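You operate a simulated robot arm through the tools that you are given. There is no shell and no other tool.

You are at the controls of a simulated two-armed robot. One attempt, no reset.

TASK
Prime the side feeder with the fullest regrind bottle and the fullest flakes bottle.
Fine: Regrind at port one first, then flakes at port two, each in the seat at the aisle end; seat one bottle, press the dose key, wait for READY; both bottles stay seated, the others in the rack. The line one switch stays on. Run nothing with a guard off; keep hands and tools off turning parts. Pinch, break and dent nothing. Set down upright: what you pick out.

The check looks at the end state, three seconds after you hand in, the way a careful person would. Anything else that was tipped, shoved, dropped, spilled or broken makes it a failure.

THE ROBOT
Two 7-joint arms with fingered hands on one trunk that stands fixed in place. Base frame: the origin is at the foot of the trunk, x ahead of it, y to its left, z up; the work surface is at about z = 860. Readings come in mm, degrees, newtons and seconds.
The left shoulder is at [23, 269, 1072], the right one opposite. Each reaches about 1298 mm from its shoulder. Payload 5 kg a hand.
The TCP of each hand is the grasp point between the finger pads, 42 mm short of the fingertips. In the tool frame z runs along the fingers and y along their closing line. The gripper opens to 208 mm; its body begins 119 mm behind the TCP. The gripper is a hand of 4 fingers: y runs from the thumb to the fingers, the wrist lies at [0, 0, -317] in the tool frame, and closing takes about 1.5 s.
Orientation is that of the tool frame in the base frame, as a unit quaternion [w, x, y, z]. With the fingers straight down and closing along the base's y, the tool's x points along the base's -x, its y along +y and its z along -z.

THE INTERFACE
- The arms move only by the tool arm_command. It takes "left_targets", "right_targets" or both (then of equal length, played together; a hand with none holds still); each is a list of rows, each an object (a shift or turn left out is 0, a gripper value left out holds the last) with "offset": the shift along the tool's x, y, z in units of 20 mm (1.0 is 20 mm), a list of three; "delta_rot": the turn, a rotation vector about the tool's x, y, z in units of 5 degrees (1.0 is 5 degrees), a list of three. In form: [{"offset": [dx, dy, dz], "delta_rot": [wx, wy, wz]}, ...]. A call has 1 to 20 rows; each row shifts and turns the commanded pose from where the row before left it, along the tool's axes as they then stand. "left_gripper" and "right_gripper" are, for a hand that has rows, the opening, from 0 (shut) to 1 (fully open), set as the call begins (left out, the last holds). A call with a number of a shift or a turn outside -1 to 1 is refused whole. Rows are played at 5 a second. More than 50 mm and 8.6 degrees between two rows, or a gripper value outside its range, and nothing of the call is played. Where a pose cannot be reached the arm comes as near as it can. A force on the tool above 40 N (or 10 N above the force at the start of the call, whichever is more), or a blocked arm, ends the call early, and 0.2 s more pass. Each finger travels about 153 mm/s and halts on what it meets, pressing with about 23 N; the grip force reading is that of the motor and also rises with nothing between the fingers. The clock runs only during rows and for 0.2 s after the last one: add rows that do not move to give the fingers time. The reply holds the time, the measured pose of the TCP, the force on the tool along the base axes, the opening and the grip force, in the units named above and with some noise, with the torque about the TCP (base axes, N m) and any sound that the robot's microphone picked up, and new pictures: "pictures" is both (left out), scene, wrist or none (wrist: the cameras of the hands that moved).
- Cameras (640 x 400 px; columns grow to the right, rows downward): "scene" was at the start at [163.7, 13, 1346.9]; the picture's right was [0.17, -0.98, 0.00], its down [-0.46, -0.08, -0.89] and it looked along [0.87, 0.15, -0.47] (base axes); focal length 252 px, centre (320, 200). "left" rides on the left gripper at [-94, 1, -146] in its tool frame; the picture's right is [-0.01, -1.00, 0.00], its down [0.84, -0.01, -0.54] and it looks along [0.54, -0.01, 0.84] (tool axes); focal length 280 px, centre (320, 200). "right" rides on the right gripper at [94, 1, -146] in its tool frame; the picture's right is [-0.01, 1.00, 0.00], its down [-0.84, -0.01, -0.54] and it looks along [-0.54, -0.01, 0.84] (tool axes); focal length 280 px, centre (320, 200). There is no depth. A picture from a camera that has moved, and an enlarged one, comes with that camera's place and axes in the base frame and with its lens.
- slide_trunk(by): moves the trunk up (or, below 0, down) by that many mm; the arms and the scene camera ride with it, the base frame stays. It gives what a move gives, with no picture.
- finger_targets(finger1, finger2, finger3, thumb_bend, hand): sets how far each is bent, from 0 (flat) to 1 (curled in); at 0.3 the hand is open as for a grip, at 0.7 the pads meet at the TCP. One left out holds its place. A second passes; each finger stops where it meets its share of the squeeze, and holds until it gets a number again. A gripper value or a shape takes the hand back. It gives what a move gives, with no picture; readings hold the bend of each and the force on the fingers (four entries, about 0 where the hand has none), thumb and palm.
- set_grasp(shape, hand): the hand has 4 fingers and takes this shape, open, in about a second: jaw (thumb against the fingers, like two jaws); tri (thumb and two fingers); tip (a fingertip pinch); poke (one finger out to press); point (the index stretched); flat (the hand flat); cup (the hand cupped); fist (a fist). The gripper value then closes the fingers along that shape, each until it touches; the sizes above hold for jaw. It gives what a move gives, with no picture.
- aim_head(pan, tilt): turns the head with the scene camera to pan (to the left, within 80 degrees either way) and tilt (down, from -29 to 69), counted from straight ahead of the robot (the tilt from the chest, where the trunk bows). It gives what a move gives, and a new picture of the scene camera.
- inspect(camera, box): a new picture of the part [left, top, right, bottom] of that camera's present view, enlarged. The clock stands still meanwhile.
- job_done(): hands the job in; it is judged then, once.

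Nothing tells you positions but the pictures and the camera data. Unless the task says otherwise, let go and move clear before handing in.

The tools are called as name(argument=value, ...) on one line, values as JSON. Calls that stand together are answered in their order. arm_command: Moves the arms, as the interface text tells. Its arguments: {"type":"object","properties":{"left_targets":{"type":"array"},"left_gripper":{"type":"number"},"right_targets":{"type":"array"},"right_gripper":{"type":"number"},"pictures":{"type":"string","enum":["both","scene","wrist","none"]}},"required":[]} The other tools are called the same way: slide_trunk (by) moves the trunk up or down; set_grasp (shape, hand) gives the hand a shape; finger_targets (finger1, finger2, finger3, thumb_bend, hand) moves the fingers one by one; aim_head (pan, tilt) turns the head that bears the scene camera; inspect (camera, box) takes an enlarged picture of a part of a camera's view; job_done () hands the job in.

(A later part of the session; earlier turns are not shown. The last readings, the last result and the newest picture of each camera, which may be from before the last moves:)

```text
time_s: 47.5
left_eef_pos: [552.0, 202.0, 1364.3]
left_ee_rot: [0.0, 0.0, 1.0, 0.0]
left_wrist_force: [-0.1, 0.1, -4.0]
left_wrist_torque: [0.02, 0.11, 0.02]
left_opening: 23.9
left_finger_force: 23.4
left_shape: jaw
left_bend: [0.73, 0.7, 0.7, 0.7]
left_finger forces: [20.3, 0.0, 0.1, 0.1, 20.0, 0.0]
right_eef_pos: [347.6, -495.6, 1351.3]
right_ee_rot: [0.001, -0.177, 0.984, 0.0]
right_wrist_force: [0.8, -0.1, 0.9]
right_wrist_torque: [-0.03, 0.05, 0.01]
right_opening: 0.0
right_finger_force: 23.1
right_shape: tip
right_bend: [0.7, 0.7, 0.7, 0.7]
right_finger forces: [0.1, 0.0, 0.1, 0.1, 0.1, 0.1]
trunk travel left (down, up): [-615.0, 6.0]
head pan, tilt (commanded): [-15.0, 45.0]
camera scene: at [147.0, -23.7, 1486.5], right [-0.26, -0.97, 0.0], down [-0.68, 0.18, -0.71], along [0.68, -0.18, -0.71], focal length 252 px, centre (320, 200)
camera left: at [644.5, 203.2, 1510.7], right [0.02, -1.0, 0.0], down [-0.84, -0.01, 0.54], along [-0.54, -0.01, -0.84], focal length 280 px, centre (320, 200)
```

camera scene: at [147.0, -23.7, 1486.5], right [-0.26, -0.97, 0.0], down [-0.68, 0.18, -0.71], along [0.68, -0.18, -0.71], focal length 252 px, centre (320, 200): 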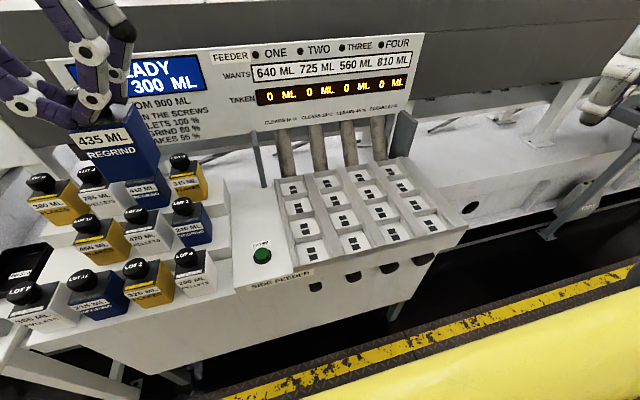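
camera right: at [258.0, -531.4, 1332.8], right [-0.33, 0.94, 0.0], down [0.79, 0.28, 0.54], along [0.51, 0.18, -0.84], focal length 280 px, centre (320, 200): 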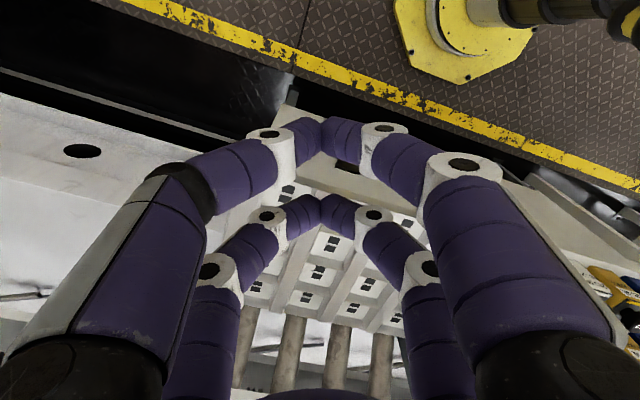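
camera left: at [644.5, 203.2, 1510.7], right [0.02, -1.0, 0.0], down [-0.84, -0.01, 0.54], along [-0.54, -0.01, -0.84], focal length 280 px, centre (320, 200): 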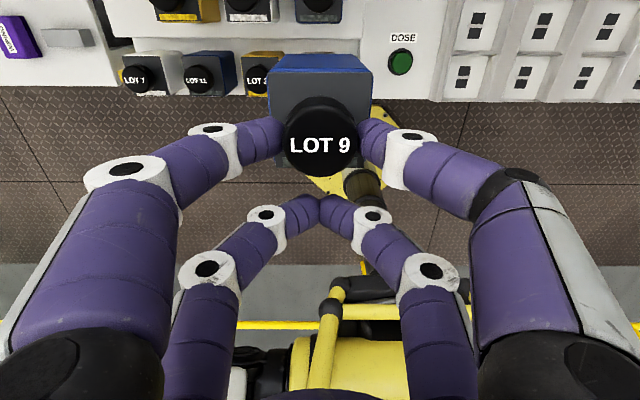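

arm_command(left_targets=[{"offset": [0, 0, 0.94]}, {"offset": [0, 0, 0.94]}, {"offset": [0, 0, 0.94]}, {"offset": [0, 0, 0.94]}, {"offset": [0, 0, 0.94]}, {"offset": [0, 0, 0.94]}, {"offset": [0, 0, 0.94]}, {"offset": [0, 0, 0.94]}, {"offset": [0, -0.5, 0]}, {"offset": [0, -0.9, 0]}, {"offset": [0, -0.9, 0]}, {"offset": [0, -0.9, 0]}, {"offset": [0, -0.9, 0]}], pictures="scene")

```text
time_s: 50.4
left_eef_pos: [550.4, 159.5, 1213.4]
left_ee_rot: [0.0, -0.002, 1.0, -0.002]
left_wrist_force: [0.8, -0.6, -2.5]
left_wrist_torque: [0.01, 0.13, -0.03]
left_opening: 24.0
left_finger_force: 22.8
left_shape: jaw
left_bend: [0.73, 0.7, 0.7, 0.7]
left_finger forces: [20.4, 0.0, 0.0, 0.1, 20.3, 0.1]
left hand out of reach, approached as far as the arm can: row 11, 12, 13
right_eef_pos: [347.2, -495.6, 1351.1]
right_ee_rot: [0.0, -0.176, 0.984, 0.0]
right_wrist_force: [0.0, 0.5, 0.7]
right_wrist_torque: [-0.02, 0.04, 0.01]
right_opening: 0.1
right_finger_force: 23.1
right_shape: tip
right_bend: [0.7, 0.7, 0.7, 0.7]
right_finger forces: [0.0, 0.0, 0.1, 0.1, 0.1, 0.0]
trunk travel left (down, up): [-615.0, 6.0]
head pan, tilt (commanded): [-15.0, 45.0]
camera scene: at [146.8, -23.9, 1486.7], right [-0.26, -0.97, 0.0], down [-0.68, 0.18, -0.71], along [0.68, -0.18, -0.71], focal length 252 px, centre (320, 200)
```

scene: 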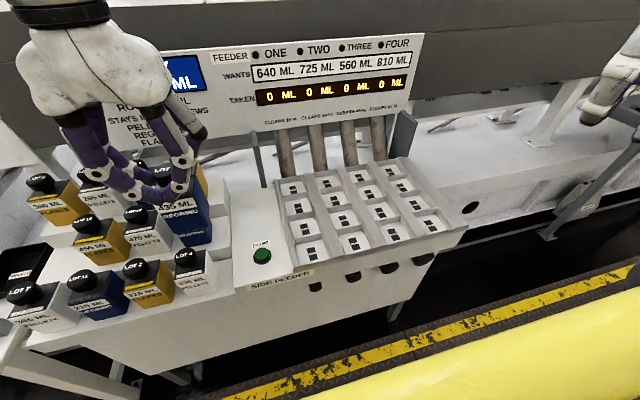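

arm_command(left_targets=[{"delta_rot": [0, 0, 0.8]}, {"delta_rot": [0, 0, 0.8]}, {"delta_rot": [0, 0, 0.8]}, {"delta_rot": [0, 0, 0.8]}, {"delta_rot": [0, 0, 0.8]}, {"offset": [-0.2, -0.6, 0]}, {"offset": [-0.3, -0.85, 0]}, {"offset": [-0.3, -0.85, 0]}, {"offset": [-0.3, -0.85, 0]}, {"offset": [-0.3, -0.85, 0]}, {"offset": [-0.3, -0.85, 0]}], pictures="scene")

```text
time_s: 52.8
left_eef_pos: [550.4, 158.7, 1213.4]
left_ee_rot: [-0.001, 0.174, 0.985, -0.001]
left_wrist_force: [0.4, -0.2, -3.0]
left_wrist_torque: [0.02, 0.07, 0.02]
left_opening: 24.0
left_finger_force: 23.0
left_shape: jaw
left_bend: [0.73, 0.7, 0.7, 0.7]
left_finger forces: [20.4, 0.1, 0.1, 0.0, 20.3, 0.0]
left hand out of reach, approached as far as the arm can: row 6, 7, 8, 9, 10, 11
right_eef_pos: [346.0, -495.8, 1351.7]
right_ee_rot: [0.0, -0.176, 0.984, 0.0]
right_wrist_force: [-0.1, -1.1, 0.9]
right_wrist_torque: [0.0, -0.05, 0.01]
right_opening: 0.0
right_finger_force: 22.3
right_shape: tip
right_bend: [0.7, 0.7, 0.7, 0.7]
right_finger forces: [0.1, 0.1, 0.0, 0.0, 0.0, 0.0]
trunk travel left (down, up): [-615.0, 6.0]
head pan, tilt (commanded): [-15.0, 45.0]
camera scene: at [146.7, -23.8, 1486.6], right [-0.26, -0.97, 0.0], down [-0.68, 0.18, -0.71], along [0.68, -0.18, -0.71], focal length 252 px, centre (320, 200)
```

scene: 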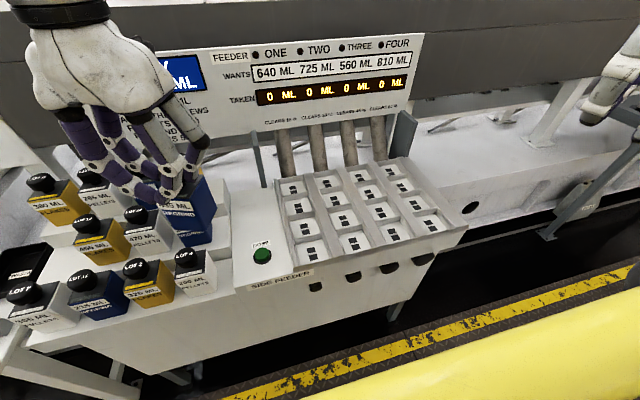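

arm_command(left_targets=[{"offset": [0, 0, -0.9]}, {"offset": [0, 0, -0.9]}, {"offset": [0, 0, -0.9]}, {"offset": [-0.939, 0.343, 0]}, {"offset": [-0.939, 0.343, 0]}, {"offset": [-0.939, 0.343, 0]}, {"offset": [-0.939, 0.343, 0]}, {"offset": [-0.939, 0.343, 0]}, {"offset": [-0.343, -0.94, 0]}, {"offset": [-0.343, -0.94, 0]}, {"offset": [-0.343, -0.94, 0]}, {"offset": [-0.343, -0.94, 0]}, {"offset": [-0.343, -0.94, 0]}], pictures="scene")

```text
time_s: 55.5
left_eef_pos: [589.4, 183.5, 1257.5]
left_ee_rot: [0.0, 0.174, 0.985, 0.001]
left_wrist_force: [0.2, -0.8, -3.6]
left_wrist_torque: [0.07, 0.04, -0.01]
left_opening: 24.0
left_finger_force: 23.3
left_shape: jaw
left_bend: [0.73, 0.7, 0.7, 0.7]
left_finger forces: [20.7, 0.0, 0.1, 0.0, 20.6, 0.0]
left hand out of reach, approached as far as the arm can: row 1, 2, 4, 5, 6, 7, 8, 9, 10, 11, 12, 13
right_eef_pos: [346.7, -497.2, 1352.0]
right_ee_rot: [0.0, -0.176, 0.984, 0.0]
right_wrist_force: [0.6, 0.1, -0.1]
right_wrist_torque: [0.05, 0.0, 0.02]
right_opening: 0.0
right_finger_force: 22.9
right_shape: tip
right_bend: [0.7, 0.7, 0.7, 0.7]
right_finger forces: [0.0, 0.0, 0.1, 0.1, 0.0, 0.0]
trunk travel left (down, up): [-615.0, 6.0]
head pan, tilt (commanded): [-15.0, 45.0]
camera scene: at [146.6, -24.3, 1486.6], right [-0.26, -0.97, 0.0], down [-0.68, 0.18, -0.71], along [0.68, -0.18, -0.71], focal length 252 px, centre (320, 200)
```

scene: 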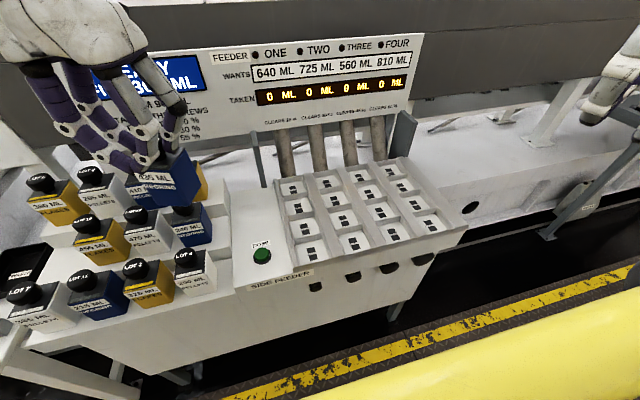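

The limit is on how far inward the left wrist can go, not yaw. I'll take the left hand (with the bottle) back a little over the rack and test how far inward the right arm can reach, with a view to a relay over the open deck beside the DOSE key.

arm_command(left_targets=[{"offset": [0.343, 0.94, 0]}, {"offset": [0.343, 0.94, 0]}, {"offset": [0.343, 0.94, 0]}, {"offset": [0.343, 0.94, 0]}, {"offset": [0.343, 0.94, 0]}, {"offset": [0.343, 0.94, 0]}, {"offset": [0.343, 0.94, 0]}, {"offset": [0.343, 0.94, 0]}, {"delta_rot": [0, 0, -0.8]}, {"delta_rot": [0, 0, -0.8]}, {"delta_rot": [0, 0, -0.8]}, {"delta_rot": [0, 0, -0.8]}, {"delta_rot": [0, 0, -0.8]}, {"offset": [0, 0, 0]}], right_targets=[{"offset": [-0.7, 0.7, 0]}, {"offset": [-0.7, 0.7, 0]}, {"offset": [-0.7, 0.7, 0]}, {"offset": [-0.7, 0.7, 0]}, {"offset": [-0.7, 0.7, 0]}, {"offset": [-0.7, 0.7, 0]}, {"offset": [-0.7, 0.7, 0]}, {"offset": [-0.7, 0.7, 0]}, {"offset": [-0.7, 0.7, 0]}, {"offset": [-0.7, 0.7, 0]}, {"offset": [-0.7, 0.7, 0]}, {"offset": [-0.7, 0.7, 0]}, {"offset": [-0.7, 0.7, 0]}, {"offset": [-0.7, 0.7, 0]}], pictures="scene")

```text
time_s: 58.5
left_eef_pos: [587.1, 344.8, 1256.2]
left_ee_rot: [-0.002, -0.001, 1.0, -0.001]
left_wrist_force: [0.5, 1.5, -3.5]
left_wrist_torque: [-0.12, 0.09, 0.0]
left_opening: 23.6
left_finger_force: 22.6
left_shape: jaw
left_bend: [0.73, 0.7, 0.7, 0.7]
left_finger forces: [20.6, 0.1, 0.1, 0.0, 20.3, 0.1]
right_eef_pos: [463.9, -242.1, 1351.5]
right_ee_rot: [0.0, -0.176, 0.984, -0.001]
right_wrist_force: [-0.1, 0.3, 0.2]
right_wrist_torque: [-0.12, 0.05, 0.0]
right_opening: 0.3
right_finger_force: 23.3
right_shape: tip
right_bend: [0.7, 0.7, 0.7, 0.7]
right_finger forces: [0.0, 0.0, 0.0, 0.0, 0.0, 0.1]
trunk travel left (down, up): [-615.0, 6.0]
head pan, tilt (commanded): [-15.0, 45.0]
camera scene: at [147.2, -22.8, 1486.5], right [-0.26, -0.97, 0.0], down [-0.68, 0.18, -0.71], along [0.68, -0.18, -0.71], focal length 252 px, centre (320, 200)
```

scene: 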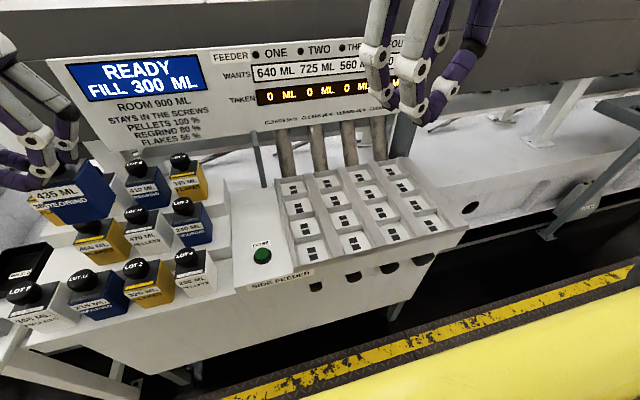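

arm_command(right_targets=[{"offset": [-0.854, 0.911, 0.54]}, {"offset": [-0.854, 0.911, 0.54]}, {"offset": [-0.854, 0.911, 0.54]}, {"offset": [-0.854, 0.911, 0.54]}, {"offset": [-0.854, 0.911, 0.54]}, {"offset": [-0.854, 0.911, 0.54]}, {"offset": [-0.854, 0.911, 0.54]}, {"offset": [-0.854, 0.911, 0.54]}, {"offset": [-0.854, 0.911, 0.54]}, {"offset": [-0.854, 0.911, 0.54]}, {"offset": [-0.854, 0.911, 0.54]}, {"offset": [-0.854, 0.911, 0.54]}, {"offset": [-0.854, 0.911, 0.54]}, {"offset": [-0.854, 0.911, 0.54]}], pictures="scene")

```text
time_s: 61.5
left_eef_pos: [588.6, 344.8, 1254.7]
left_ee_rot: [-0.001, 0.0, 1.0, -0.001]
left_wrist_force: [1.3, -0.1, -3.2]
left_wrist_torque: [-0.07, 0.16, 0.02]
left_opening: 24.1
left_finger_force: 22.8
left_shape: jaw
left_bend: [0.73, 0.7, 0.7, 0.7]
left_finger forces: [20.6, 0.0, 0.1, 0.0, 20.4, 0.1]
right_eef_pos: [597.6, 79.8, 1200.7]
right_ee_rot: [0.0, -0.176, 0.984, 0.001]
right_wrist_force: [0.6, -0.1, -0.2]
right_wrist_torque: [-0.09, 0.04, -0.01]
right_opening: 0.0
right_finger_force: 23.3
right_shape: tip
right_bend: [0.7, 0.7, 0.7, 0.7]
right_finger forces: [0.0, 0.1, 0.0, 0.1, 0.0, 0.1]
trunk travel left (down, up): [-615.0, 6.0]
head pan, tilt (commanded): [-15.0, 45.0]
camera scene: at [147.2, -22.8, 1486.5], right [-0.26, -0.97, 0.0], down [-0.68, 0.18, -0.71], along [0.68, -0.18, -0.71], focal length 252 px, centre (320, 200)
```

scene: 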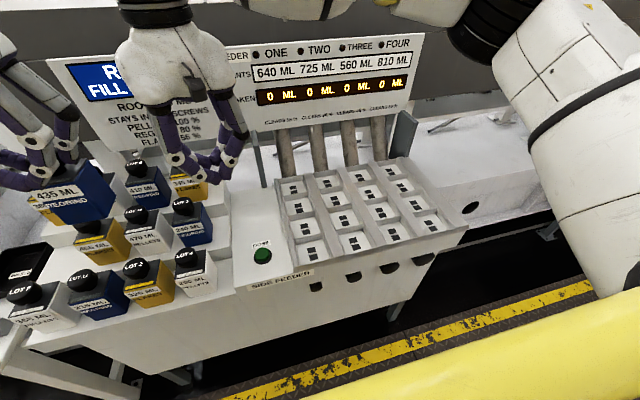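

The right arm reaches y=+80 easily. Let me look at the left arm's posture to understand what stops it from coming inward.

aim_head(pan=50, tilt=5)

aim_head(pan=-45, tilt=5)

```text
time_s: 62.9
left_eef_pos: [587.5, 344.1, 1256.2]
left_ee_rot: [0.0, 0.0, 1.0, 0.0]
left_wrist_force: [0.2, -0.3, -2.9]
left_wrist_torque: [0.02, 0.06, 0.01]
left_opening: 23.3
left_finger_force: 23.0
left_shape: jaw
left_bend: [0.73, 0.7, 0.7, 0.7]
left_finger forces: [20.5, 0.0, 0.0, 0.0, 20.5, 0.0]
right_eef_pos: [597.9, 79.7, 1200.6]
right_ee_rot: [0.0, -0.175, 0.985, 0.0]
right_wrist_force: [0.0, 0.8, 0.9]
right_wrist_torque: [-0.01, 0.02, -0.03]
right_opening: 0.0
right_finger_force: 23.0
right_shape: tip
right_bend: [0.7, 0.7, 0.7, 0.7]
right_finger forces: [0.0, 0.0, 0.1, 0.1, 0.0, 0.1]
trunk travel left (down, up): [-615.0, 6.0]
head pan, tilt (commanded): [50.0, 5.0]
camera scene: at [127.2, 67.6, 1549.6], right [0.77, -0.64, 0.0], down [-0.06, -0.07, -1.0], along [0.64, 0.76, -0.09], focal length 252 px, centre (320, 200)
```

scene: 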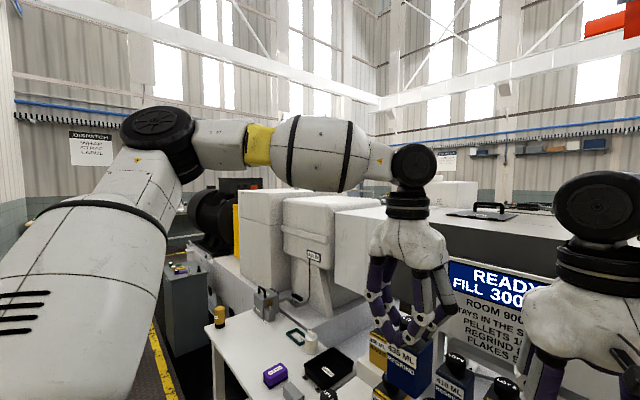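

```text
time_s: 64.6
left_eef_pos: [589.1, 343.2, 1254.4]
left_ee_rot: [0.0, -0.001, 1.0, 0.001]
left_wrist_force: [0.0, 0.7, -3.8]
left_wrist_torque: [0.01, 0.1, 0.04]
left_opening: 24.0
left_finger_force: 23.0
left_shape: jaw
left_bend: [0.73, 0.7, 0.7, 0.7]
left_finger forces: [20.6, 0.1, 0.0, 0.0, 20.5, 0.0]
right_eef_pos: [597.5, 78.0, 1200.4]
right_ee_rot: [0.0, -0.176, 0.984, 0.0]
right_wrist_force: [0.5, -0.4, 0.1]
right_wrist_torque: [-0.01, -0.01, 0.03]
right_opening: 0.0
right_finger_force: 22.9
right_shape: tip
right_bend: [0.7, 0.7, 0.7, 0.7]
right_finger forces: [0.0, 0.0, 0.1, 0.1, 0.0, 0.0]
trunk travel left (down, up): [-615.0, 6.0]
head pan, tilt (commanded): [-45.0, 5.0]
camera scene: at [133.2, -67.6, 1549.6], right [-0.71, -0.71, 0.0], down [-0.06, 0.06, -1.0], along [0.7, -0.7, -0.09], focal length 252 px, centre (320, 200)
```

scene: 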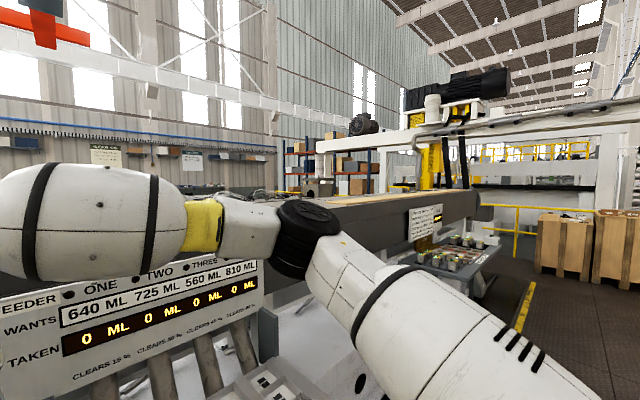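

The left elbow sits up and back, which caps its inward azimuth; further forward and lower it should get further in. A relay spot on the free deck behind the DOSE key, around [740, 70], should suit both arms. I'll retract the right arm and try the left one there, staying high.

arm_command(right_targets=[{"offset": [0.854, -0.911, -0.54]}, {"offset": [0.854, -0.911, -0.54]}, {"offset": [0.854, -0.911, -0.54]}, {"offset": [0.854, -0.911, -0.54]}, {"offset": [0.854, -0.911, -0.54]}, {"offset": [0.854, -0.911, -0.54]}, {"offset": [0.854, -0.911, -0.54]}, {"offset": [0.854, -0.911, -0.54]}, {"offset": [0.854, -0.911, -0.54]}, {"offset": [0.854, -0.911, -0.54]}, {"offset": [0.854, -0.911, -0.54]}, {"offset": [0.854, -0.911, -0.54]}, {"offset": [0.854, -0.911, -0.54]}, {"offset": [0.854, -0.911, -0.54]}], pictures="none")

arm_command(left_targets=[{"offset": [0, 0, -0.5]}, {"offset": [-0.9, 0, -0.5]}, {"offset": [-0.9, 0, 0]}, {"offset": [-0.9, 0, 0]}, {"offset": [-0.9, 0, 0]}, {"offset": [-0.9, 0, 0]}, {"offset": [-0.9, 0, 0]}, {"offset": [-0.7, 0, 0]}, {"offset": [0, -0.9, 0]}, {"offset": [0, -0.9, 0]}, {"offset": [0, -0.9, 0]}, {"offset": [0, -0.9, 0]}, {"offset": [0, -0.9, 0]}, {"offset": [0, -0.9, 0]}, {"offset": [0, -0.9, 0]}, {"offset": [0, -0.9, 0]}], pictures="none")

aim_head(pan=10, tilt=40)

```text
time_s: 67.6
left_eef_pos: [587.0, 342.5, 1256.3]
left_ee_rot: [0.0, -0.001, 1.0, 0.0]
left_wrist_force: [-0.5, -1.2, -3.3]
left_wrist_torque: [0.07, 0.04, -0.02]
left_opening: 23.8
left_finger_force: 22.4
left_shape: jaw
left_bend: [0.73, 0.7, 0.7, 0.7]
left_finger forces: [20.4, 0.0, 0.1, 0.0, 20.5, 0.1]
right_eef_pos: [463.8, -244.6, 1350.2]
right_ee_rot: [0.0, -0.175, 0.985, 0.0]
right_wrist_force: [-1.0, -0.6, 1.0]
right_wrist_torque: [0.08, -0.06, -0.01]
right_opening: 0.1
right_finger_force: 22.6
right_shape: tip
right_bend: [0.7, 0.7, 0.7, 0.7]
right_finger forces: [0.0, 0.0, 0.0, 0.0, 0.0, 0.0]
trunk travel left (down, up): [-615.0, 6.0]
head pan, tilt (commanded): [-45.0, 5.0]
```

```text
time_s: 71.0
left_eef_pos: [708.7, 265.8, 1275.7]
left_ee_rot: [-0.001, -0.001, 1.0, -0.001]
left_wrist_force: [0.2, -0.3, -2.7]
left_wrist_torque: [-0.03, 0.12, 0.05]
left_opening: 23.8
left_finger_force: 23.2
left_shape: jaw
left_bend: [0.73, 0.7, 0.7, 0.7]
left_finger forces: [20.2, 0.0, 0.0, 0.0, 20.0, 0.0]
left hand out of reach, approached as far as the arm can: row 13, 14, 15, 16
right_eef_pos: [463.1, -243.7, 1350.1]
right_ee_rot: [0.0, -0.175, 0.985, 0.0]
right_wrist_force: [-0.4, 0.4, 0.1]
right_wrist_torque: [-0.03, -0.01, 0.03]
right_opening: 0.1
right_finger_force: 23.2
right_shape: tip
right_bend: [0.7, 0.7, 0.7, 0.7]
right_finger forces: [0.1, 0.0, 0.0, 0.1, 0.0, 0.1]
trunk travel left (down, up): [-615.0, 6.0]
head pan, tilt (commanded): [-45.0, 5.0]
```

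```text
time_s: 72.3
left_eef_pos: [708.9, 265.4, 1275.2]
left_ee_rot: [0.0, -0.001, 1.0, 0.001]
left_wrist_force: [0.1, 0.2, -3.3]
left_wrist_torque: [0.01, 0.12, 0.02]
left_opening: 23.6
left_finger_force: 23.4
left_shape: jaw
left_bend: [0.73, 0.7, 0.7, 0.7]
left_finger forces: [20.1, 0.0, 0.0, 0.0, 20.2, 0.0]
right_eef_pos: [462.9, -244.1, 1349.4]
right_ee_rot: [0.0, -0.177, 0.984, 0.0]
right_wrist_force: [0.2, -0.1, 0.6]
right_wrist_torque: [-0.02, 0.01, -0.03]
right_opening: 0.0
right_finger_force: 23.1
right_shape: tip
right_bend: [0.7, 0.7, 0.7, 0.7]
right_finger forces: [0.1, 0.0, 0.0, 0.0, 0.0, 0.0]
trunk travel left (down, up): [-615.0, 6.0]
head pan, tilt (commanded): [10.0, 40.0]
camera scene: at [151.9, 11.9, 1493.9], right [0.17, -0.98, 0.0], down [-0.63, -0.11, -0.77], along [0.75, 0.13, -0.64], focal length 252 px, centre (320, 200)
```

scene: 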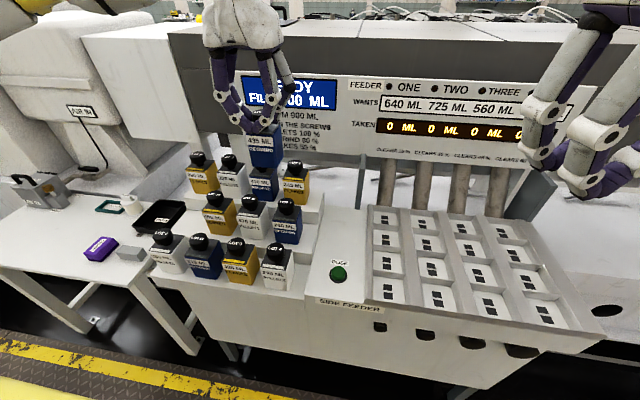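

Reaching forward makes it worse, nearer and lower makes it better. I'll bring the bottle back into the free space in front of the machine, lower the hand there (so the elbow drops), and then come inward.

arm_command(left_targets=[{"offset": [0.5, 0.1, 0]}, {"offset": [1, 0.12, 0]}, {"offset": [1, 0.12, 0]}, {"offset": [1, 0.12, 0]}, {"offset": [1, 0.12, 0]}, {"offset": [1, 0.12, 0]}, {"offset": [1, 0.12, 0]}, {"offset": [1, 0.12, 0]}, {"offset": [1, 0.12, 0]}, {"offset": [1, 0.12, 0]}, {"offset": [1, 0.12, 0]}, {"offset": [1, 0.12, 0]}, {"offset": [1, 0.12, 0]}, {"offset": [1, 0.12, 0]}, {"offset": [1, 0.12, 0]}, {"offset": [0.9, 0.12, 0]}], pictures="scene")

```text
time_s: 75.7
left_eef_pos: [399.3, 304.8, 1274.7]
left_ee_rot: [0.0, 0.0, 1.0, 0.0]
left_wrist_force: [-0.4, 0.9, -3.4]
left_wrist_torque: [-0.01, 0.03, 0.01]
left_opening: 23.7
left_finger_force: 22.4
left_shape: jaw
left_bend: [0.73, 0.7, 0.7, 0.7]
left_finger forces: [19.9, 0.0, 0.1, 0.1, 19.9, 0.0]
right_eef_pos: [463.1, -244.2, 1351.2]
right_ee_rot: [0.0, -0.176, 0.984, 0.0]
right_wrist_force: [0.7, 0.0, 0.4]
right_wrist_torque: [-0.02, -0.08, 0.01]
right_opening: 0.1
right_finger_force: 23.0
right_shape: tip
right_bend: [0.7, 0.7, 0.7, 0.7]
right_finger forces: [0.1, 0.0, 0.0, 0.0, 0.1, 0.1]
trunk travel left (down, up): [-615.0, 6.0]
head pan, tilt (commanded): [10.0, 40.0]
camera scene: at [151.3, 12.2, 1494.0], right [0.17, -0.98, 0.0], down [-0.63, -0.11, -0.77], along [0.75, 0.13, -0.64], focal length 252 px, centre (320, 200)
```

scene: 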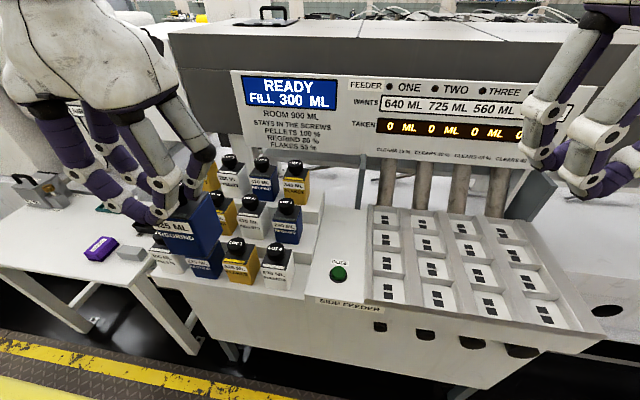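

arm_command(left_targets=[{"offset": [0, 0, 0.8]}, {"offset": [0, 0, 1]}, {"offset": [0, 0, 1]}, {"offset": [0, 0, 1]}, {"offset": [0, 0, 1]}, {"offset": [0, 0, 1]}, {"offset": [0, 0, 1]}, {"offset": [0, 0, 1]}, {"offset": [0, 0, 1]}, {"offset": [0, 0, 1]}, {"offset": [0, 0, 1]}, {"offset": [0, 0, 1]}, {"offset": [0, 0, 1]}, {"offset": [0, 0, 1]}, {"offset": [0, 0, 0.5]}], pictures="scene")

```text
time_s: 78.9
left_eef_pos: [400.1, 303.4, 988.2]
left_ee_rot: [0.001, 0.0, 1.0, 0.0]
left_wrist_force: [-0.1, 0.0, -3.3]
left_wrist_torque: [-0.01, 0.05, 0.01]
left_opening: 23.7
left_finger_force: 23.4
left_shape: jaw
left_bend: [0.73, 0.7, 0.7, 0.7]
left_finger forces: [20.2, 0.1, 0.0, 0.0, 19.8, 0.0]
right_eef_pos: [463.1, -244.4, 1350.3]
right_ee_rot: [0.0, -0.177, 0.984, 0.0]
right_wrist_force: [0.6, 0.2, -0.5]
right_wrist_torque: [-0.04, 0.02, -0.07]
right_opening: 0.0
right_finger_force: 23.0
right_shape: tip
right_bend: [0.7, 0.7, 0.7, 0.7]
right_finger forces: [0.1, 0.1, 0.0, 0.1, 0.1, 0.0]
trunk travel left (down, up): [-615.0, 6.0]
head pan, tilt (commanded): [10.0, 40.0]
camera scene: at [151.9, 12.2, 1493.9], right [0.17, -0.98, 0.0], down [-0.63, -0.11, -0.77], along [0.75, 0.13, -0.64], focal length 252 px, centre (320, 200)
```

scene: 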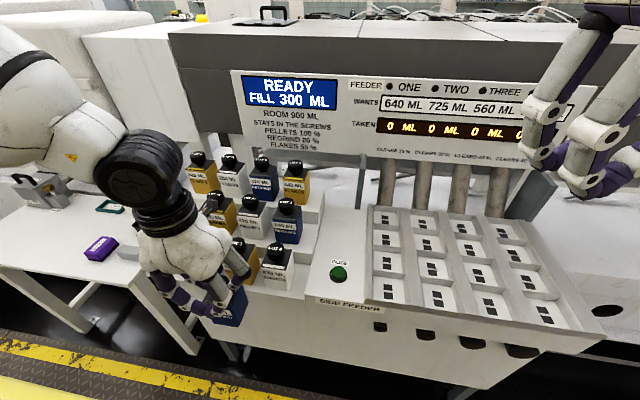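

arm_command(left_targets=[{"offset": [0, -0.7, 0]}, {"offset": [0, -1, 0]}, {"offset": [0, -1, 0]}, {"offset": [0, -1, 0]}, {"offset": [0, -1, 0]}, {"offset": [0, -1, 0]}, {"offset": [0, -1, 0]}, {"offset": [0, -1, 0]}, {"offset": [0, -1, 0]}, {"offset": [0, -1, 0]}, {"offset": [0, -1, 0]}, {"offset": [0, -1, 0]}, {"offset": [0, -1, 0]}, {"offset": [0, -1, 0]}, {"offset": [0, -0.5, 0]}], pictures="scene")

```text
time_s: 82.1
left_eef_pos: [400.4, 144.1, 990.3]
left_ee_rot: [0.0, 0.001, 1.0, -0.001]
left_wrist_force: [-0.3, 0.2, -2.8]
left_wrist_torque: [0.0, 0.07, -0.01]
left_opening: 23.6
left_finger_force: 23.5
left_shape: jaw
left_bend: [0.73, 0.7, 0.7, 0.7]
left_finger forces: [20.2, 0.1, 0.1, 0.0, 19.9, 0.1]
left hand out of reach, approached as far as the arm can: row 9, 10, 11, 12, 13, 14, 15
right_eef_pos: [463.4, -244.4, 1350.5]
right_ee_rot: [0.0, -0.177, 0.984, 0.0]
right_wrist_force: [0.6, 0.6, -0.2]
right_wrist_torque: [0.04, 0.0, 0.0]
right_opening: 0.0
right_finger_force: 23.3
right_shape: tip
right_bend: [0.7, 0.7, 0.7, 0.7]
right_finger forces: [0.0, 0.1, 0.0, 0.0, 0.1, 0.0]
trunk travel left (down, up): [-615.0, 6.0]
head pan, tilt (commanded): [10.0, 40.0]
camera scene: at [151.7, 12.0, 1493.9], right [0.17, -0.98, 0.0], down [-0.63, -0.11, -0.77], along [0.75, 0.13, -0.64], focal length 252 px, centre (320, 200)
```

scene: 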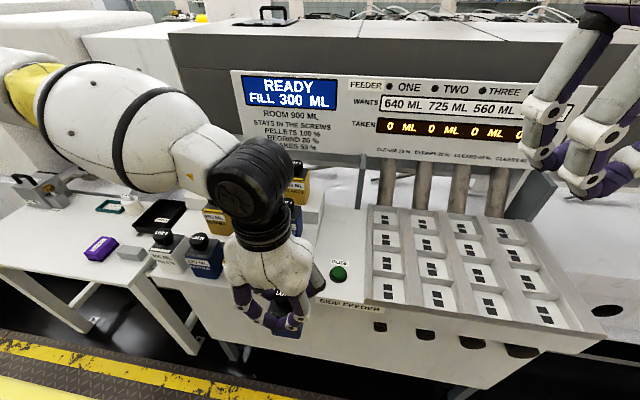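

arm_command(left_targets=[{"delta_rot": [0, 0, 0.8]}, {"delta_rot": [0, 0, 0.8]}, {"delta_rot": [0, 0, 0.8]}, {"delta_rot": [0, 0, 0.8]}, {"delta_rot": [0, 0, 0.8]}, {"delta_rot": [0, 0, 0.8]}, {"delta_rot": [0, 0, 0.8]}, {"delta_rot": [0, 0, 0.8]}, {"offset": [-0.5, -0.6, 0]}, {"offset": [-0.5, -0.6, 0]}, {"offset": [-0.5, -0.6, 0]}, {"offset": [-0.5, -0.6, 0]}], pictures="scene")

```text
time_s: 84.7
left_eef_pos: [400.2, 144.4, 991.1]
left_ee_rot: [-0.001, 0.276, 0.961, -0.001]
left_wrist_force: [-0.1, -0.2, -3.1]
left_wrist_torque: [0.05, 0.12, 0.0]
left_opening: 23.8
left_finger_force: 23.3
left_shape: jaw
left_bend: [0.73, 0.7, 0.7, 0.7]
left_finger forces: [20.2, 0.0, 0.0, 0.1, 20.0, 0.0]
left hand out of reach, approached as far as the arm can: row 9, 10, 11, 12
right_eef_pos: [464.0, -244.6, 1350.4]
right_ee_rot: [0.0, -0.177, 0.984, -0.001]
right_wrist_force: [-0.3, 0.8, -0.4]
right_wrist_torque: [0.03, 0.01, 0.0]
right_opening: 0.1
right_finger_force: 22.8
right_shape: tip
right_bend: [0.7, 0.7, 0.7, 0.7]
right_finger forces: [0.1, 0.1, 0.1, 0.0, 0.0, 0.0]
trunk travel left (down, up): [-615.0, 6.0]
head pan, tilt (commanded): [10.0, 40.0]
camera scene: at [151.9, 12.0, 1493.9], right [0.17, -0.98, 0.0], down [-0.63, -0.11, -0.77], along [0.75, 0.13, -0.64], focal length 252 px, centre (320, 200)
```

scene: 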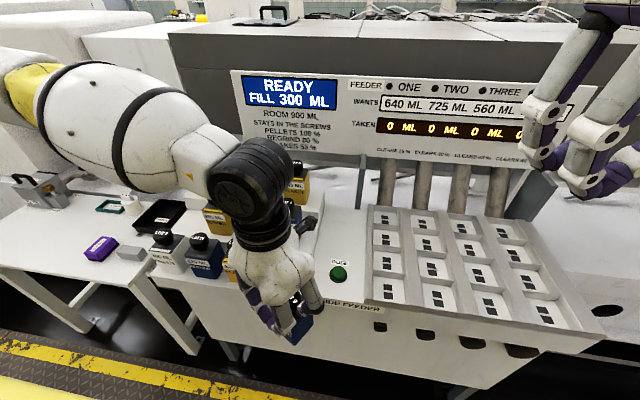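

Hand yaw is a separate wrist roll and isn't the limit; the left upper arm can't swing inward. A better idea: a hand pitched ~45° keeps the wrist well back from the target, so the right arm may reach the rack itself. I'll back the left arm (still holding LOT 9 upright) out to its own side, then test the right arm's reach.

arm_command(left_targets=[{"delta_rot": [0, 0, -0.8]}, {"delta_rot": [0, 0, -0.8]}, {"delta_rot": [0, 0, -0.8]}, {"delta_rot": [0, 0, -0.8]}, {"delta_rot": [0, 0, -0.8]}, {"delta_rot": [0, 0, -0.8]}, {"delta_rot": [0, 0, -0.8]}, {"delta_rot": [0, 0, -0.8]}, {"offset": [0, 1, 0]}, {"offset": [0, 1, 0]}, {"offset": [0, 1, 0]}, {"offset": [0, 1, 0]}, {"offset": [0, 1, 0]}, {"offset": [0, 1, 0]}, {"offset": [0, 1, 0]}, {"offset": [0, 1, 0]}], pictures="none")

arm_command(left_targets=[{"offset": [0, 0, -1]}, {"offset": [0, 0, -1]}, {"offset": [0, 0, -1]}, {"offset": [0, 0, -1]}, {"offset": [0, 0, -1]}, {"offset": [0, 0, -1]}, {"offset": [0, 0, -1]}, {"offset": [0, 0, -1]}, {"offset": [0, 0, -1]}, {"offset": [0, 0, -1]}, {"offset": [0, 0, -1]}, {"offset": [0, 0, -1]}, {"offset": [0, 0, -1]}, {"offset": [0, 0, -1]}, {"offset": [0, 1, 0]}, {"offset": [0, 1, 0]}, {"offset": [0, 1, 0]}, {"offset": [0, 1, 0]}, {"offset": [0, 1, 0]}, {"offset": [0, 1, 0]}], pictures="none")

arm_command(left_targets=[{"offset": [0, 1, 0]}, {"offset": [0, 1, 0]}, {"offset": [0, 1, 0]}, {"offset": [0, 1, 0]}, {"offset": [0, 1, 0]}, {"offset": [0, 1, 0]}, {"offset": [0, 1, 0]}, {"offset": [0, 1, 0]}, {"offset": [0, 1, 0]}, {"offset": [0, 1, 0]}], pictures="both")

```text
time_s: 88.1
left_eef_pos: [399.5, 305.0, 990.7]
left_ee_rot: [0.0, 0.0, 1.0, -0.002]
left_wrist_force: [0.9, 0.5, -3.6]
left_wrist_torque: [-0.06, 0.09, 0.03]
left_opening: 24.0
left_finger_force: 22.8
left_shape: jaw
left_bend: [0.73, 0.7, 0.7, 0.7]
left_finger forces: [20.2, 0.1, 0.0, 0.0, 20.0, 0.0]
right_eef_pos: [462.9, -244.1, 1350.9]
right_ee_rot: [0.0, -0.176, 0.984, 0.0]
right_wrist_force: [-0.4, 1.4, 0.1]
right_wrist_torque: [-0.07, -0.03, 0.02]
right_opening: 0.0
right_finger_force: 23.3
right_shape: tip
right_bend: [0.7, 0.7, 0.7, 0.7]
right_finger forces: [0.0, 0.0, 0.1, 0.1, 0.0, 0.0]
trunk travel left (down, up): [-615.0, 6.0]
head pan, tilt (commanded): [10.0, 40.0]
```

```text
time_s: 92.3
left_eef_pos: [400.9, 428.0, 1270.6]
left_ee_rot: [0.0, -0.001, 1.0, 0.0]
left_wrist_force: [-0.4, 0.1, -3.7]
left_wrist_torque: [-0.05, 0.08, -0.02]
left_opening: 23.8
left_finger_force: 22.9
left_shape: jaw
left_bend: [0.73, 0.7, 0.7, 0.7]
left_finger forces: [20.3, 0.1, 0.0, 0.0, 20.1, 0.1]
right_eef_pos: [462.9, -242.4, 1351.2]
right_ee_rot: [0.0, -0.176, 0.984, 0.001]
right_wrist_force: [-0.3, -0.2, 0.3]
right_wrist_torque: [-0.1, -0.01, 0.02]
right_opening: 0.0
right_finger_force: 22.9
right_shape: tip
right_bend: [0.7, 0.7, 0.7, 0.7]
right_finger forces: [0.1, 0.0, 0.0, 0.0, 0.0, 0.0]
trunk travel left (down, up): [-615.0, 6.0]
head pan, tilt (commanded): [10.0, 40.0]
```

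```text
time_s: 94.5
left_eef_pos: [400.7, 626.2, 1269.9]
left_ee_rot: [-0.001, 0.0, 1.0, 0.0]
left_wrist_force: [-0.2, 0.6, -4.4]
left_wrist_torque: [-0.04, 0.1, -0.02]
left_opening: 23.7
left_finger_force: 23.5
left_shape: jaw
left_bend: [0.73, 0.7, 0.7, 0.7]
left_finger forces: [20.3, 0.0, 0.0, 0.1, 20.0, 0.0]
right_eef_pos: [464.2, -243.6, 1350.3]
right_ee_rot: [0.0, -0.176, 0.984, 0.0]
right_wrist_force: [0.2, 0.3, -0.8]
right_wrist_torque: [-0.06, 0.0, 0.03]
right_opening: 0.0
right_finger_force: 23.2
right_shape: tip
right_bend: [0.7, 0.7, 0.7, 0.7]
right_finger forces: [0.0, 0.0, 0.1, 0.0, 0.0, 0.0]
trunk travel left (down, up): [-615.0, 6.0]
head pan, tilt (commanded): [10.0, 40.0]
camera scene: at [151.9, 12.8, 1493.8], right [0.17, -0.98, 0.0], down [-0.63, -0.11, -0.77], along [0.75, 0.13, -0.64], focal length 252 px, centre (320, 200)
camera left: at [493.4, 627.2, 1416.2], right [0.02, -1.0, 0.0], down [-0.84, -0.01, 0.54], along [-0.54, -0.01, -0.84], focal length 280 px, centre (320, 200)
```

scene: 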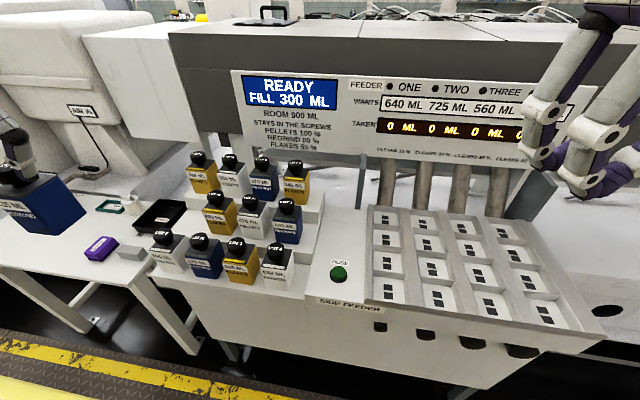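
left: 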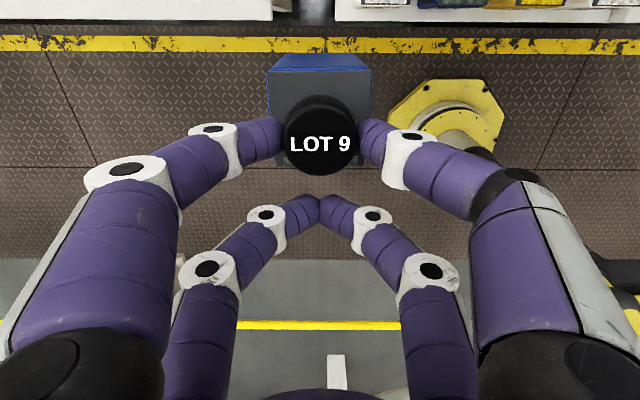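

Left side is clear now. Next I test how far left the right hand can travel with the hand vertical first, staying high above the caps.

arm_command(right_targets=[{"offset": [-0.854, 0.911, 0.35]}, {"offset": [-0.854, 0.911, 0.35]}, {"offset": [-0.854, 0.911, 0.35]}, {"offset": [-0.854, 0.911, 0.35]}, {"offset": [-0.854, 0.911, 0.35]}, {"offset": [-0.854, 0.911, 0.35]}, {"offset": [-0.854, 0.911, 0.35]}, {"offset": [-0.854, 0.911, 0.35]}, {"offset": [-0.854, 0.911, 0.35]}, {"offset": [-0.854, 0.911, 0.35]}, {"offset": [-0.854, 0.911, 0.35]}, {"offset": [-0.854, 0.911, 0.35]}, {"offset": [-0.854, 0.911, 0.35]}, {"offset": [-0.854, 0.911, 0.35]}, {"offset": [-0.35, 0.93, 0]}, {"offset": [-0.35, 0.93, 0]}, {"offset": [-0.35, 0.93, 0]}, {"offset": [-0.35, 0.93, 0]}, {"offset": [-0.35, 0.93, 0]}, {"offset": [-0.35, 0.93, 0]}], pictures="scene")

arm_command(right_targets=[{"offset": [-0.35, 0.93, 0]}, {"offset": [-0.35, 0.93, 0]}, {"offset": [-0.35, 0.93, 0]}, {"offset": [-0.35, 0.93, 0]}, {"offset": [-0.35, 0.93, 0]}, {"offset": [-0.35, 0.93, 0]}], pictures="scene")

```text
time_s: 98.7
left_eef_pos: [400.6, 627.8, 1268.1]
left_ee_rot: [0.0, -0.001, 1.0, 0.0]
left_wrist_force: [0.0, 1.1, -3.5]
left_wrist_torque: [-0.1, 0.12, -0.01]
left_opening: 23.6
left_finger_force: 22.9
left_shape: jaw
left_bend: [0.73, 0.7, 0.7, 0.7]
left_finger forces: [20.3, 0.1, 0.1, 0.0, 19.9, 0.0]
right_eef_pos: [599.3, 198.2, 1253.7]
right_ee_rot: [0.001, -0.177, 0.984, 0.0]
right_wrist_force: [-0.2, -0.6, -0.3]
right_wrist_torque: [-0.07, 0.0, -0.02]
right_opening: 0.0
right_finger_force: 23.6
right_shape: tip
right_bend: [0.7, 0.7, 0.7, 0.7]
right_finger forces: [0.0, 0.0, 0.0, 0.0, 0.1, 0.0]
trunk travel left (down, up): [-615.0, 6.0]
head pan, tilt (commanded): [10.0, 40.0]
camera scene: at [151.8, 13.0, 1493.8], right [0.17, -0.98, 0.0], down [-0.63, -0.11, -0.77], along [0.75, 0.13, -0.64], focal length 252 px, centre (320, 200)
```

scene: 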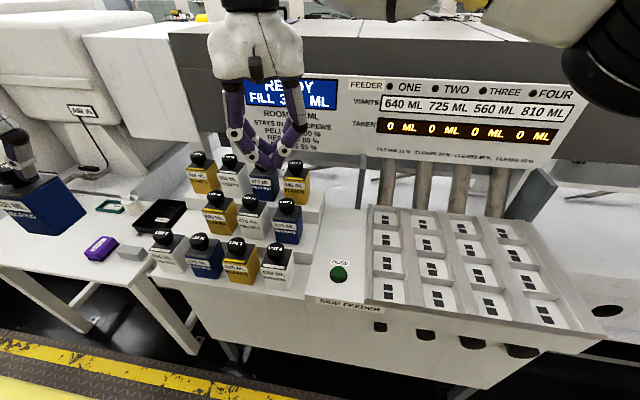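

```text
time_s: 100.3
left_eef_pos: [401.9, 625.3, 1268.6]
left_ee_rot: [0.0, 0.0, 1.0, 0.0]
left_wrist_force: [0.7, -0.6, -3.1]
left_wrist_torque: [0.06, 0.21, -0.01]
left_opening: 23.6
left_finger_force: 23.1
left_shape: jaw
left_bend: [0.73, 0.7, 0.7, 0.7]
left_finger forces: [20.3, 0.0, 0.0, 0.1, 20.0, 0.0]
right_eef_pos: [671.5, 223.8, 1291.4]
right_ee_rot: [0.003, -0.119, 0.992, 0.032]
right_wrist_force: [0.5, -0.7, -0.6]
right_wrist_torque: [0.08, 0.08, 0.01]
right_opening: 0.0
right_finger_force: 23.4
right_shape: tip
right_bend: [0.7, 0.7, 0.7, 0.7]
right_finger forces: [0.1, 0.0, 0.0, 0.0, 0.0, 0.1]
right hand out of reach, approached as far as the arm can: row 6
trunk travel left (down, up): [-615.0, 6.0]
head pan, tilt (commanded): [10.0, 40.0]
stopped in row 6 (right hand): the arm was blocked; the commanded pose is now the measured one
camera scene: at [152.7, 11.3, 1493.8], right [0.17, -0.98, 0.0], down [-0.63, -0.11, -0.77], along [0.75, 0.13, -0.64], focal length 252 px, centre (320, 200)
```

scene: 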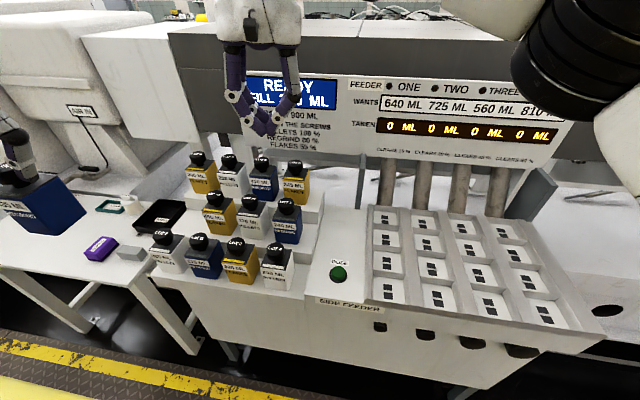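

The right arm got blocked while reconfiguring. I'll hold, check where everything stands, and look at the arm.

arm_command(right_targets=[{"offset": [0, 0, 0]}, {"offset": [0, 0, 0]}], pictures="both")

aim_head(pan=-30, tilt=5)

```text
time_s: 100.9
left_eef_pos: [400.0, 626.1, 1270.8]
left_ee_rot: [0.0, -0.001, 1.0, 0.0]
left_wrist_force: [0.5, 0.3, -3.8]
left_wrist_torque: [0.0, 0.07, -0.01]
left_opening: 23.6
left_finger_force: 23.1
left_shape: jaw
left_bend: [0.73, 0.7, 0.7, 0.7]
left_finger forces: [20.3, 0.1, 0.1, 0.1, 19.9, 0.0]
right_eef_pos: [669.8, 225.1, 1291.7]
right_ee_rot: [0.005, -0.12, 0.992, 0.031]
right_wrist_force: [0.3, -1.2, 0.5]
right_wrist_torque: [-0.01, -0.01, -0.01]
right_opening: 0.1
right_finger_force: 23.2
right_shape: tip
right_bend: [0.7, 0.7, 0.7, 0.7]
right_finger forces: [0.0, 0.1, 0.0, 0.0, 0.0, 0.0]
trunk travel left (down, up): [-615.0, 6.0]
head pan, tilt (commanded): [10.0, 40.0]
camera scene: at [151.7, 12.1, 1493.9], right [0.17, -0.98, 0.0], down [-0.63, -0.11, -0.77], along [0.75, 0.13, -0.64], focal length 252 px, centre (320, 200)
camera right: at [579.6, 191.8, 1436.2], right [-0.22, 0.97, 0.06], down [0.82, 0.15, 0.55], along [0.53, 0.17, -0.83], focal length 280 px, centre (320, 200)
```

scene: 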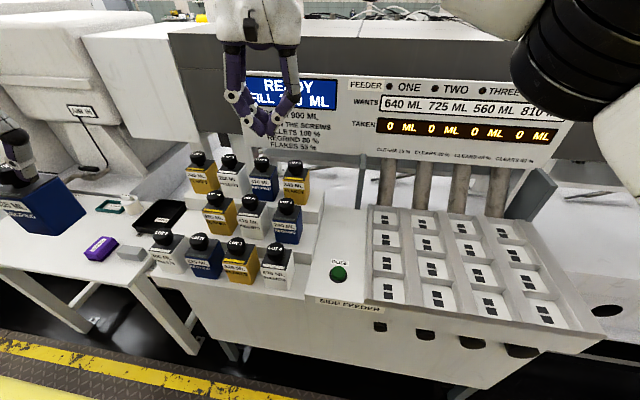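
right: 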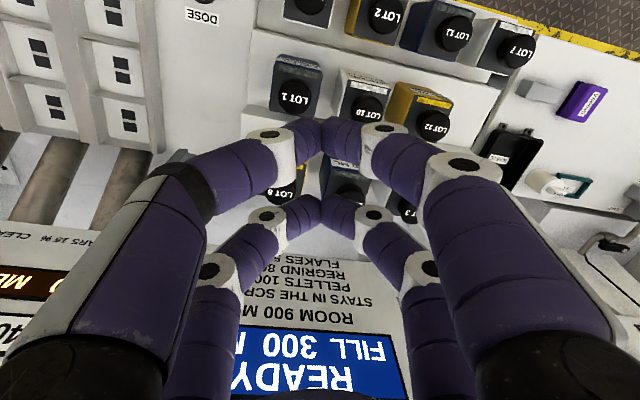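

```text
time_s: 101.9
left_eef_pos: [401.4, 626.2, 1270.4]
left_ee_rot: [-0.001, 0.0, 1.0, 0.0]
left_wrist_force: [0.2, -0.7, -3.4]
left_wrist_torque: [-0.03, 0.12, 0.0]
left_opening: 23.6
left_finger_force: 22.9
left_shape: jaw
left_bend: [0.73, 0.7, 0.7, 0.7]
left_finger forces: [20.3, 0.0, 0.0, 0.0, 20.0, 0.1]
right_eef_pos: [670.2, 224.1, 1290.8]
right_ee_rot: [0.005, -0.121, 0.992, 0.031]
right_wrist_force: [1.2, -0.7, -0.4]
right_wrist_torque: [0.02, 0.02, -0.01]
right_opening: 0.1
right_finger_force: 22.7
right_shape: tip
right_bend: [0.7, 0.7, 0.7, 0.7]
right_finger forces: [0.0, 0.0, 0.0, 0.1, 0.0, 0.1]
trunk travel left (down, up): [-615.0, 6.0]
head pan, tilt (commanded): [-30.0, 5.0]
camera scene: at [147.8, -48.5, 1549.6], right [-0.5, -0.87, 0.0], down [-0.08, 0.04, -1.0], along [0.86, -0.5, -0.09], focal length 252 px, centre (320, 200)
```

scene: 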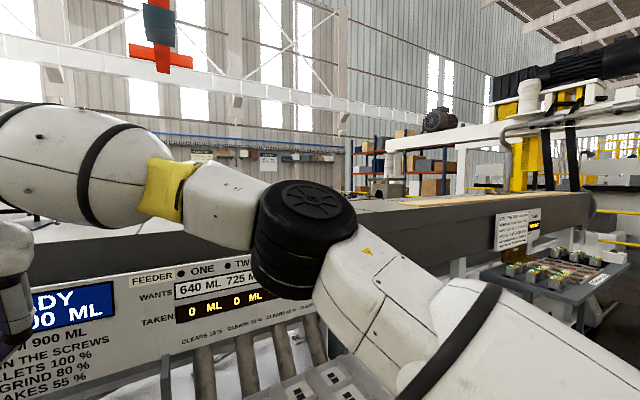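

The right arm simply reached its inward limit there. New plan: left hand pitched 45° (wrist on the left, fingers pointing right-down) can set bottles on the free deck behind the DOSE key; the right hand then takes them vertically to the seats. First I retreat the right arm to its own side.

arm_command(right_targets=[{"offset": [0.25, -0.5, 0]}, {"offset": [0.35, -0.9, 0]}, {"offset": [0.35, -0.9, 0]}, {"offset": [0.35, -0.9, 0]}, {"offset": [0.35, -0.9, 0]}, {"offset": [0.35, -0.9, 0]}, {"offset": [0.35, -0.9, 0]}, {"offset": [0.35, -0.9, 0]}], pictures="none")

aim_head(pan=10, tilt=30)

```text
time_s: 103.7
left_eef_pos: [402.0, 625.3, 1270.7]
left_ee_rot: [0.0, -0.001, 1.0, -0.001]
left_wrist_force: [-0.6, -1.8, -3.3]
left_wrist_torque: [0.09, 0.14, -0.02]
left_opening: 23.7
left_finger_force: 23.2
left_shape: jaw
left_bend: [0.73, 0.7, 0.7, 0.7]
left_finger forces: [20.3, 0.0, 0.0, 0.1, 20.0, 0.0]
right_eef_pos: [648.4, 82.1, 1281.1]
right_ee_rot: [0.005, -0.123, 0.992, 0.031]
right_wrist_force: [0.3, -0.9, -0.2]
right_wrist_torque: [0.08, 0.01, 0.0]
right_opening: 0.3
right_finger_force: 23.3
right_shape: tip
right_bend: [0.7, 0.7, 0.7, 0.7]
right_finger forces: [0.0, 0.0, 0.1, 0.0, 0.0, 0.0]
trunk travel left (down, up): [-615.0, 6.0]
head pan, tilt (commanded): [-30.0, 5.0]
```

```text
time_s: 104.8
left_eef_pos: [400.5, 626.2, 1269.3]
left_ee_rot: [0.001, 0.0, 1.0, 0.0]
left_wrist_force: [0.8, -0.2, -3.2]
left_wrist_torque: [0.01, 0.06, -0.02]
left_opening: 23.8
left_finger_force: 23.0
left_shape: jaw
left_bend: [0.73, 0.7, 0.7, 0.7]
left_finger forces: [20.3, 0.0, 0.1, 0.1, 19.9, 0.0]
right_eef_pos: [648.5, 84.8, 1280.7]
right_ee_rot: [0.005, -0.123, 0.992, 0.031]
right_wrist_force: [-0.7, 0.2, -0.6]
right_wrist_torque: [-0.05, 0.0, 0.02]
right_opening: 0.0
right_finger_force: 23.4
right_shape: tip
right_bend: [0.7, 0.7, 0.7, 0.7]
right_finger forces: [0.1, 0.0, 0.0, 0.0, 0.0, 0.1]
trunk travel left (down, up): [-615.0, 6.0]
head pan, tilt (commanded): [10.0, 30.0]
camera scene: at [157.2, 13.2, 1509.2], right [0.17, -0.98, 0.0], down [-0.49, -0.09, -0.87], along [0.85, 0.15, -0.5], focal length 252 px, centre (320, 200)
```

scene: 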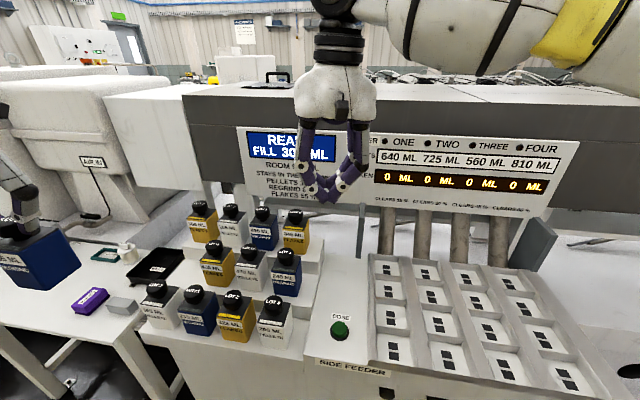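

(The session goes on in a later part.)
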